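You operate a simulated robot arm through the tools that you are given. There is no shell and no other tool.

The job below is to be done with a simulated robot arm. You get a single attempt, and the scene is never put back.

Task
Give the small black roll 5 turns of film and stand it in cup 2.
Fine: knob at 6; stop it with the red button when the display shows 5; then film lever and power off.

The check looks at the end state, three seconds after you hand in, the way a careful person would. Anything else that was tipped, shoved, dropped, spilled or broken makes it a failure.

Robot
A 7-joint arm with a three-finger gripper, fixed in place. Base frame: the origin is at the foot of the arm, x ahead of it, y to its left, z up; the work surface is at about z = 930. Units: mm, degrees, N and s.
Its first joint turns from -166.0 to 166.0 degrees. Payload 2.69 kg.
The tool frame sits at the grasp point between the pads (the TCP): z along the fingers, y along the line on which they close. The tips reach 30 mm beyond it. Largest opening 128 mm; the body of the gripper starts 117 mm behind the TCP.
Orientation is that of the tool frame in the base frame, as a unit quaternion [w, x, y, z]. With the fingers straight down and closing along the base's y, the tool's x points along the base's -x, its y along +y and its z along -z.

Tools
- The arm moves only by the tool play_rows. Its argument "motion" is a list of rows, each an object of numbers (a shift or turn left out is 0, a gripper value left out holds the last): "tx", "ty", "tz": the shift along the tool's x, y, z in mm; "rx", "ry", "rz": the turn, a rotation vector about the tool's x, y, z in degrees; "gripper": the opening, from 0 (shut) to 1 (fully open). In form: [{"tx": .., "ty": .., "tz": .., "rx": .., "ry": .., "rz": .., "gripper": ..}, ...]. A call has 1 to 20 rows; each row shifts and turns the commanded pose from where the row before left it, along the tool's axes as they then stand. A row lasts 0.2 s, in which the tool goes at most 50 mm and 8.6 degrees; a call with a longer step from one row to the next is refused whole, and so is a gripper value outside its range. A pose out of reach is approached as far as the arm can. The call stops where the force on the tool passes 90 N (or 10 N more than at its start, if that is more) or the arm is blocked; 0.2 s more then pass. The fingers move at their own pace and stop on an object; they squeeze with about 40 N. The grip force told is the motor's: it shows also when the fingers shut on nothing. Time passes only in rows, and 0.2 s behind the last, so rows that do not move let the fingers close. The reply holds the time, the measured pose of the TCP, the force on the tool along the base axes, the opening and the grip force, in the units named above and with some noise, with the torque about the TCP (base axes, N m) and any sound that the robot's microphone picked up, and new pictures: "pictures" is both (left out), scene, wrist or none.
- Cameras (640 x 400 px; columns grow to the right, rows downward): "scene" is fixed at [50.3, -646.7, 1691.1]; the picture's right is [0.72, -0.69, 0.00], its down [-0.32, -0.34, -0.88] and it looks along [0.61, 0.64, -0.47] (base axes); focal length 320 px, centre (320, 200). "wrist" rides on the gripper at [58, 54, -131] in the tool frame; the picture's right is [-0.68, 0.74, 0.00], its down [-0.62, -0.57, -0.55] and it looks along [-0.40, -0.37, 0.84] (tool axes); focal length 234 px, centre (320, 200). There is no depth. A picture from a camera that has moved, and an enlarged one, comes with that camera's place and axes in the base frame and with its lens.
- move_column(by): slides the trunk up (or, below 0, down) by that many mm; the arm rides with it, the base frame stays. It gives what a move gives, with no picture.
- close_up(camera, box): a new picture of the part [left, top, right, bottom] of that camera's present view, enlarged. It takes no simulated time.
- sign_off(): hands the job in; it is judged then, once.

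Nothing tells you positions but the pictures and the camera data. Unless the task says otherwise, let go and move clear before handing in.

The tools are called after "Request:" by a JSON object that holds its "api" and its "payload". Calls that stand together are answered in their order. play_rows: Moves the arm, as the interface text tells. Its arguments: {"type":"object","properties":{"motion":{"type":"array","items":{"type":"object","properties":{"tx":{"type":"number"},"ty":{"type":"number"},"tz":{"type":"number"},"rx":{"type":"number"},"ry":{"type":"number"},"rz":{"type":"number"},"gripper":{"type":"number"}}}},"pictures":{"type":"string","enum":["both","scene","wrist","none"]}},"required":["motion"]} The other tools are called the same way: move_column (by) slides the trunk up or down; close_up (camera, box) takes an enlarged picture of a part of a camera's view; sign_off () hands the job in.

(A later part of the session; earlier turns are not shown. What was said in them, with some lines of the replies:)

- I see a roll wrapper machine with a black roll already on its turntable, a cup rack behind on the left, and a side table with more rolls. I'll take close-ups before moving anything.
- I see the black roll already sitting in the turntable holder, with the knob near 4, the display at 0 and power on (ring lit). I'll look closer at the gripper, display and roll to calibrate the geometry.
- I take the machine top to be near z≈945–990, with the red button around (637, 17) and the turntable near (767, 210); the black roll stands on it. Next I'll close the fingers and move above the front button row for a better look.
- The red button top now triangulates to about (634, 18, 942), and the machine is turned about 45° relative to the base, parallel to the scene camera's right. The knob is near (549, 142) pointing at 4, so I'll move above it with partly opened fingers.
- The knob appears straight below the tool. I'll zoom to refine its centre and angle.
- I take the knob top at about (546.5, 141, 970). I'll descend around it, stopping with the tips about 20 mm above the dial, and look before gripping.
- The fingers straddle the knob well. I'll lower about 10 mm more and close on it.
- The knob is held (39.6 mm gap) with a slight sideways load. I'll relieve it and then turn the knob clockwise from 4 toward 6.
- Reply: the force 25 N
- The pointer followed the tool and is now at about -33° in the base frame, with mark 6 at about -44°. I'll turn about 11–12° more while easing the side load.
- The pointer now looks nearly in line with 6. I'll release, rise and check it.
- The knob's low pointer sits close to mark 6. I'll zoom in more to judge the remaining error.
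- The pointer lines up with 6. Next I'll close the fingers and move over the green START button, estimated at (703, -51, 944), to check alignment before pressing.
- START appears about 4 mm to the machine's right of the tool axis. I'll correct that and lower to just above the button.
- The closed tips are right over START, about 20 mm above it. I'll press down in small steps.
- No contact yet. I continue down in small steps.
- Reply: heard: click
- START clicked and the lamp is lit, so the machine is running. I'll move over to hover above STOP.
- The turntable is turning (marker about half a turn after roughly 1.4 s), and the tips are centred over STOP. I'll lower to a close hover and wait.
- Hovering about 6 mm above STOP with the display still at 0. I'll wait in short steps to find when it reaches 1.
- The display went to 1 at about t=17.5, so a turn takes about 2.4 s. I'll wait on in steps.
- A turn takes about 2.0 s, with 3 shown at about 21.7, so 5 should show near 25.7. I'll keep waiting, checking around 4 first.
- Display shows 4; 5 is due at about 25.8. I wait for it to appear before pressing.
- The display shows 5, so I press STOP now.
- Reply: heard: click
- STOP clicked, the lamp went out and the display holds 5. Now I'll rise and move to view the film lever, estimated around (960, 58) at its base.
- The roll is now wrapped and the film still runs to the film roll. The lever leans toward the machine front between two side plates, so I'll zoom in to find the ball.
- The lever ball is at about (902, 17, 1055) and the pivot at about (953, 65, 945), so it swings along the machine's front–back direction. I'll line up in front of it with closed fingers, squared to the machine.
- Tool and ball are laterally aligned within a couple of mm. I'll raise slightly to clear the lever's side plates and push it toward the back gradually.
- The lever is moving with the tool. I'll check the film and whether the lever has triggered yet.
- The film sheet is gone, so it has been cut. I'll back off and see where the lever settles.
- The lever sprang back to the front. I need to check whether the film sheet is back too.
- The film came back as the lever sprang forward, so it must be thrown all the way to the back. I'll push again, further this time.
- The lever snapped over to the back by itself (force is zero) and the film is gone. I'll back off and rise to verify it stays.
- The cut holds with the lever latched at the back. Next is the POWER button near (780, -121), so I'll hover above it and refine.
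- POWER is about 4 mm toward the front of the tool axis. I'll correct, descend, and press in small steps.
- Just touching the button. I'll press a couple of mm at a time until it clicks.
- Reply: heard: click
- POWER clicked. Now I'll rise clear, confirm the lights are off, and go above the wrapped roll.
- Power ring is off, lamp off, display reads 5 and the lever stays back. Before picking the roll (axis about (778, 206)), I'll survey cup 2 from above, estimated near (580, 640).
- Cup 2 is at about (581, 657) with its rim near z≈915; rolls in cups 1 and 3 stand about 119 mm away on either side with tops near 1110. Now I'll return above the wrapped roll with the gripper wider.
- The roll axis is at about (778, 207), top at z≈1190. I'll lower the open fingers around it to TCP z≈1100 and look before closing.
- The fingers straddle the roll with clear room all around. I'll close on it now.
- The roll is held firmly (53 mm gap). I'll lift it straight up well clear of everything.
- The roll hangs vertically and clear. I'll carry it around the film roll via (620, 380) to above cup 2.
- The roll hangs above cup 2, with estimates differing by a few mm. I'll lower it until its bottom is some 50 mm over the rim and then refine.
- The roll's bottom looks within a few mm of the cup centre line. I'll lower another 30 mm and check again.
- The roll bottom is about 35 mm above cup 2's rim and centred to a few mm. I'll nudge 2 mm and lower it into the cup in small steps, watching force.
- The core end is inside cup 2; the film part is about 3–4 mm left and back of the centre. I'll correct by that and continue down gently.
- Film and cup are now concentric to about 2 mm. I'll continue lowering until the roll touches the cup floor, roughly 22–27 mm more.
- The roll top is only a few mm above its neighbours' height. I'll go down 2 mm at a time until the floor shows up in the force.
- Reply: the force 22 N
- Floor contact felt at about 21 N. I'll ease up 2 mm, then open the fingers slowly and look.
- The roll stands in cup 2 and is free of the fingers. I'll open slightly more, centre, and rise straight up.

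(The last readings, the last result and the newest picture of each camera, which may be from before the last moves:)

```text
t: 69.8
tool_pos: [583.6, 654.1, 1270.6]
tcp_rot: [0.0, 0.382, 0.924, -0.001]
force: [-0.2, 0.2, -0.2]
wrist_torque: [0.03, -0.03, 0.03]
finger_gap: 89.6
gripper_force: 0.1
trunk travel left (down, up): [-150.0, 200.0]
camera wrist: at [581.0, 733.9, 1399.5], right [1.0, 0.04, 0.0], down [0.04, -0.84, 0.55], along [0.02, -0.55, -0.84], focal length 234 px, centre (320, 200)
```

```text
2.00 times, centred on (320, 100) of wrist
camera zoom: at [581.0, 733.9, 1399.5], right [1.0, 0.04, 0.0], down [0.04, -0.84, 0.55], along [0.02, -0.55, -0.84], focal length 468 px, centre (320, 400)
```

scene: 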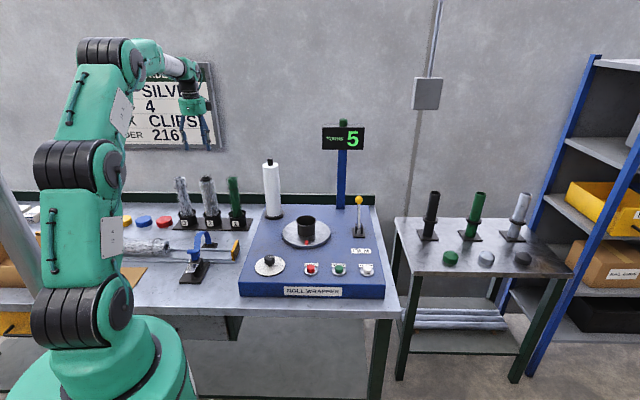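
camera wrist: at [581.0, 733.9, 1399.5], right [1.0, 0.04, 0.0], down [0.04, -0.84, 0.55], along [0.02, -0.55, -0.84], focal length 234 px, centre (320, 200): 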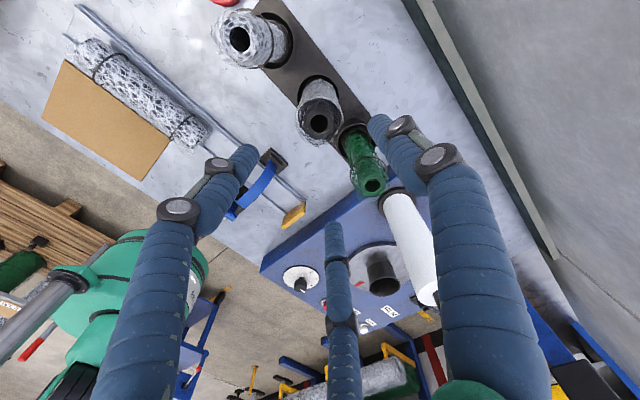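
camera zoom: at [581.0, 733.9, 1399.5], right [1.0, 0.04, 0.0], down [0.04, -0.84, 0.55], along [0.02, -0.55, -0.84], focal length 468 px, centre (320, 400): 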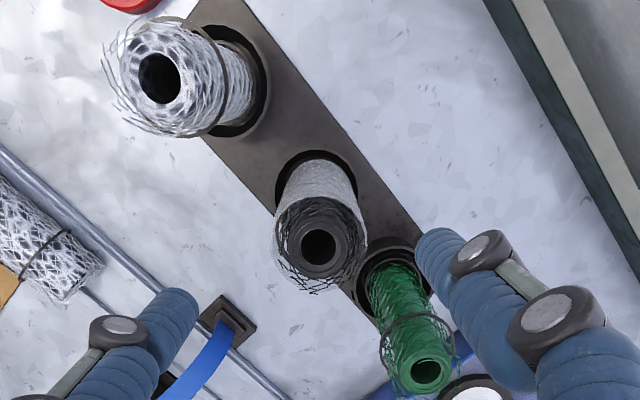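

The wrapped roll stands in cup 2 with its neighbours untouched. One last zoom to confirm the power light is off and the lever is latched.

Request:
{"api": "close_up", "payload": {"camera": "scene", "box": [300, 195, 400, 290]}}

Request:
{"api": "close_up", "payload": {"camera": "scene", "box": [100, 190, 250, 300]}}

```text
4.21 times, centred on (350, 242) of scene
camera zoom: at [50.3, -646.7, 1691.1], right [0.72, -0.69, 0.0], down [-0.32, -0.34, -0.88], along [0.61, 0.64, -0.47], focal length 1346 px, centre (194, 21)
```

zoom: 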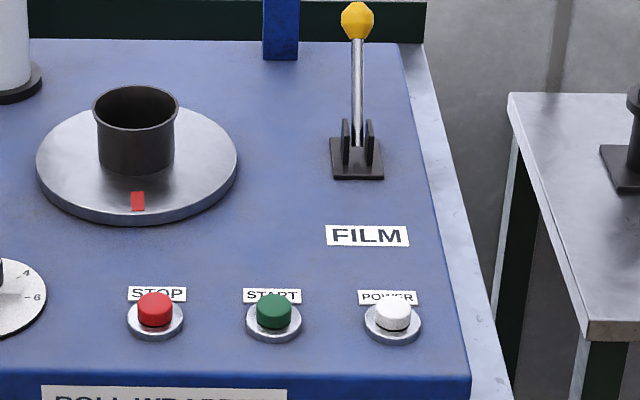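

```text
3.64 times, centred on (175, 245) of scene
camera zoom: at [50.3, -646.7, 1691.1], right [0.72, -0.69, 0.0], down [-0.32, -0.34, -0.88], along [0.61, 0.64, -0.47], focal length 1162 px, centre (847, 36)
```

zoom: 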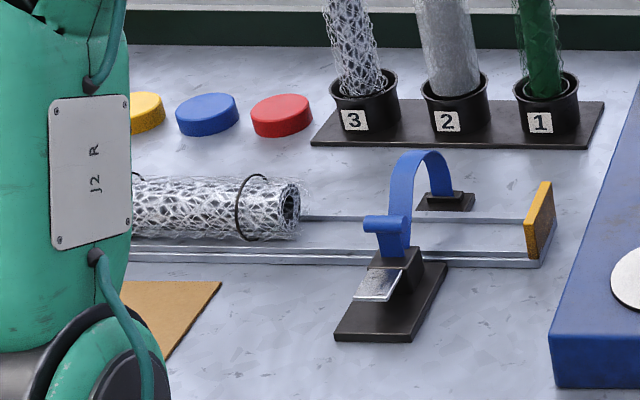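

The power ring is dark, the lever is latched back, the film is cut, the display holds 5, and the wrapped black roll stands in cup 2. The gripper is clear, so I hand in.

Request:
{"api": "sign_off", "payload": {}}

```text
The job is handed in.
```

The small black roll now has 5 turns of film and is standing in cup 2, and I've handed the job in.

- **Wrapping:** I set the knob to 6, pressed START, and pressed the red STOP button when the display showed 5. The display still reads 5.
- **Film lever:** My first push didn't go far enough, so the lever sprang forward and the film was still attached. I pushed again until the lever latched at the back, and the film stayed cut.
- **Power:** I pressed POWER after the film was cut, and its ring light is off.
- **Placing:** I carried the roll around the film roll and lowered it into cup 2. The rolls in cups 1 and 3, and everything else I could see in the final pictures, looked untouched.

The gripper was open and well above the cups when I handed in.
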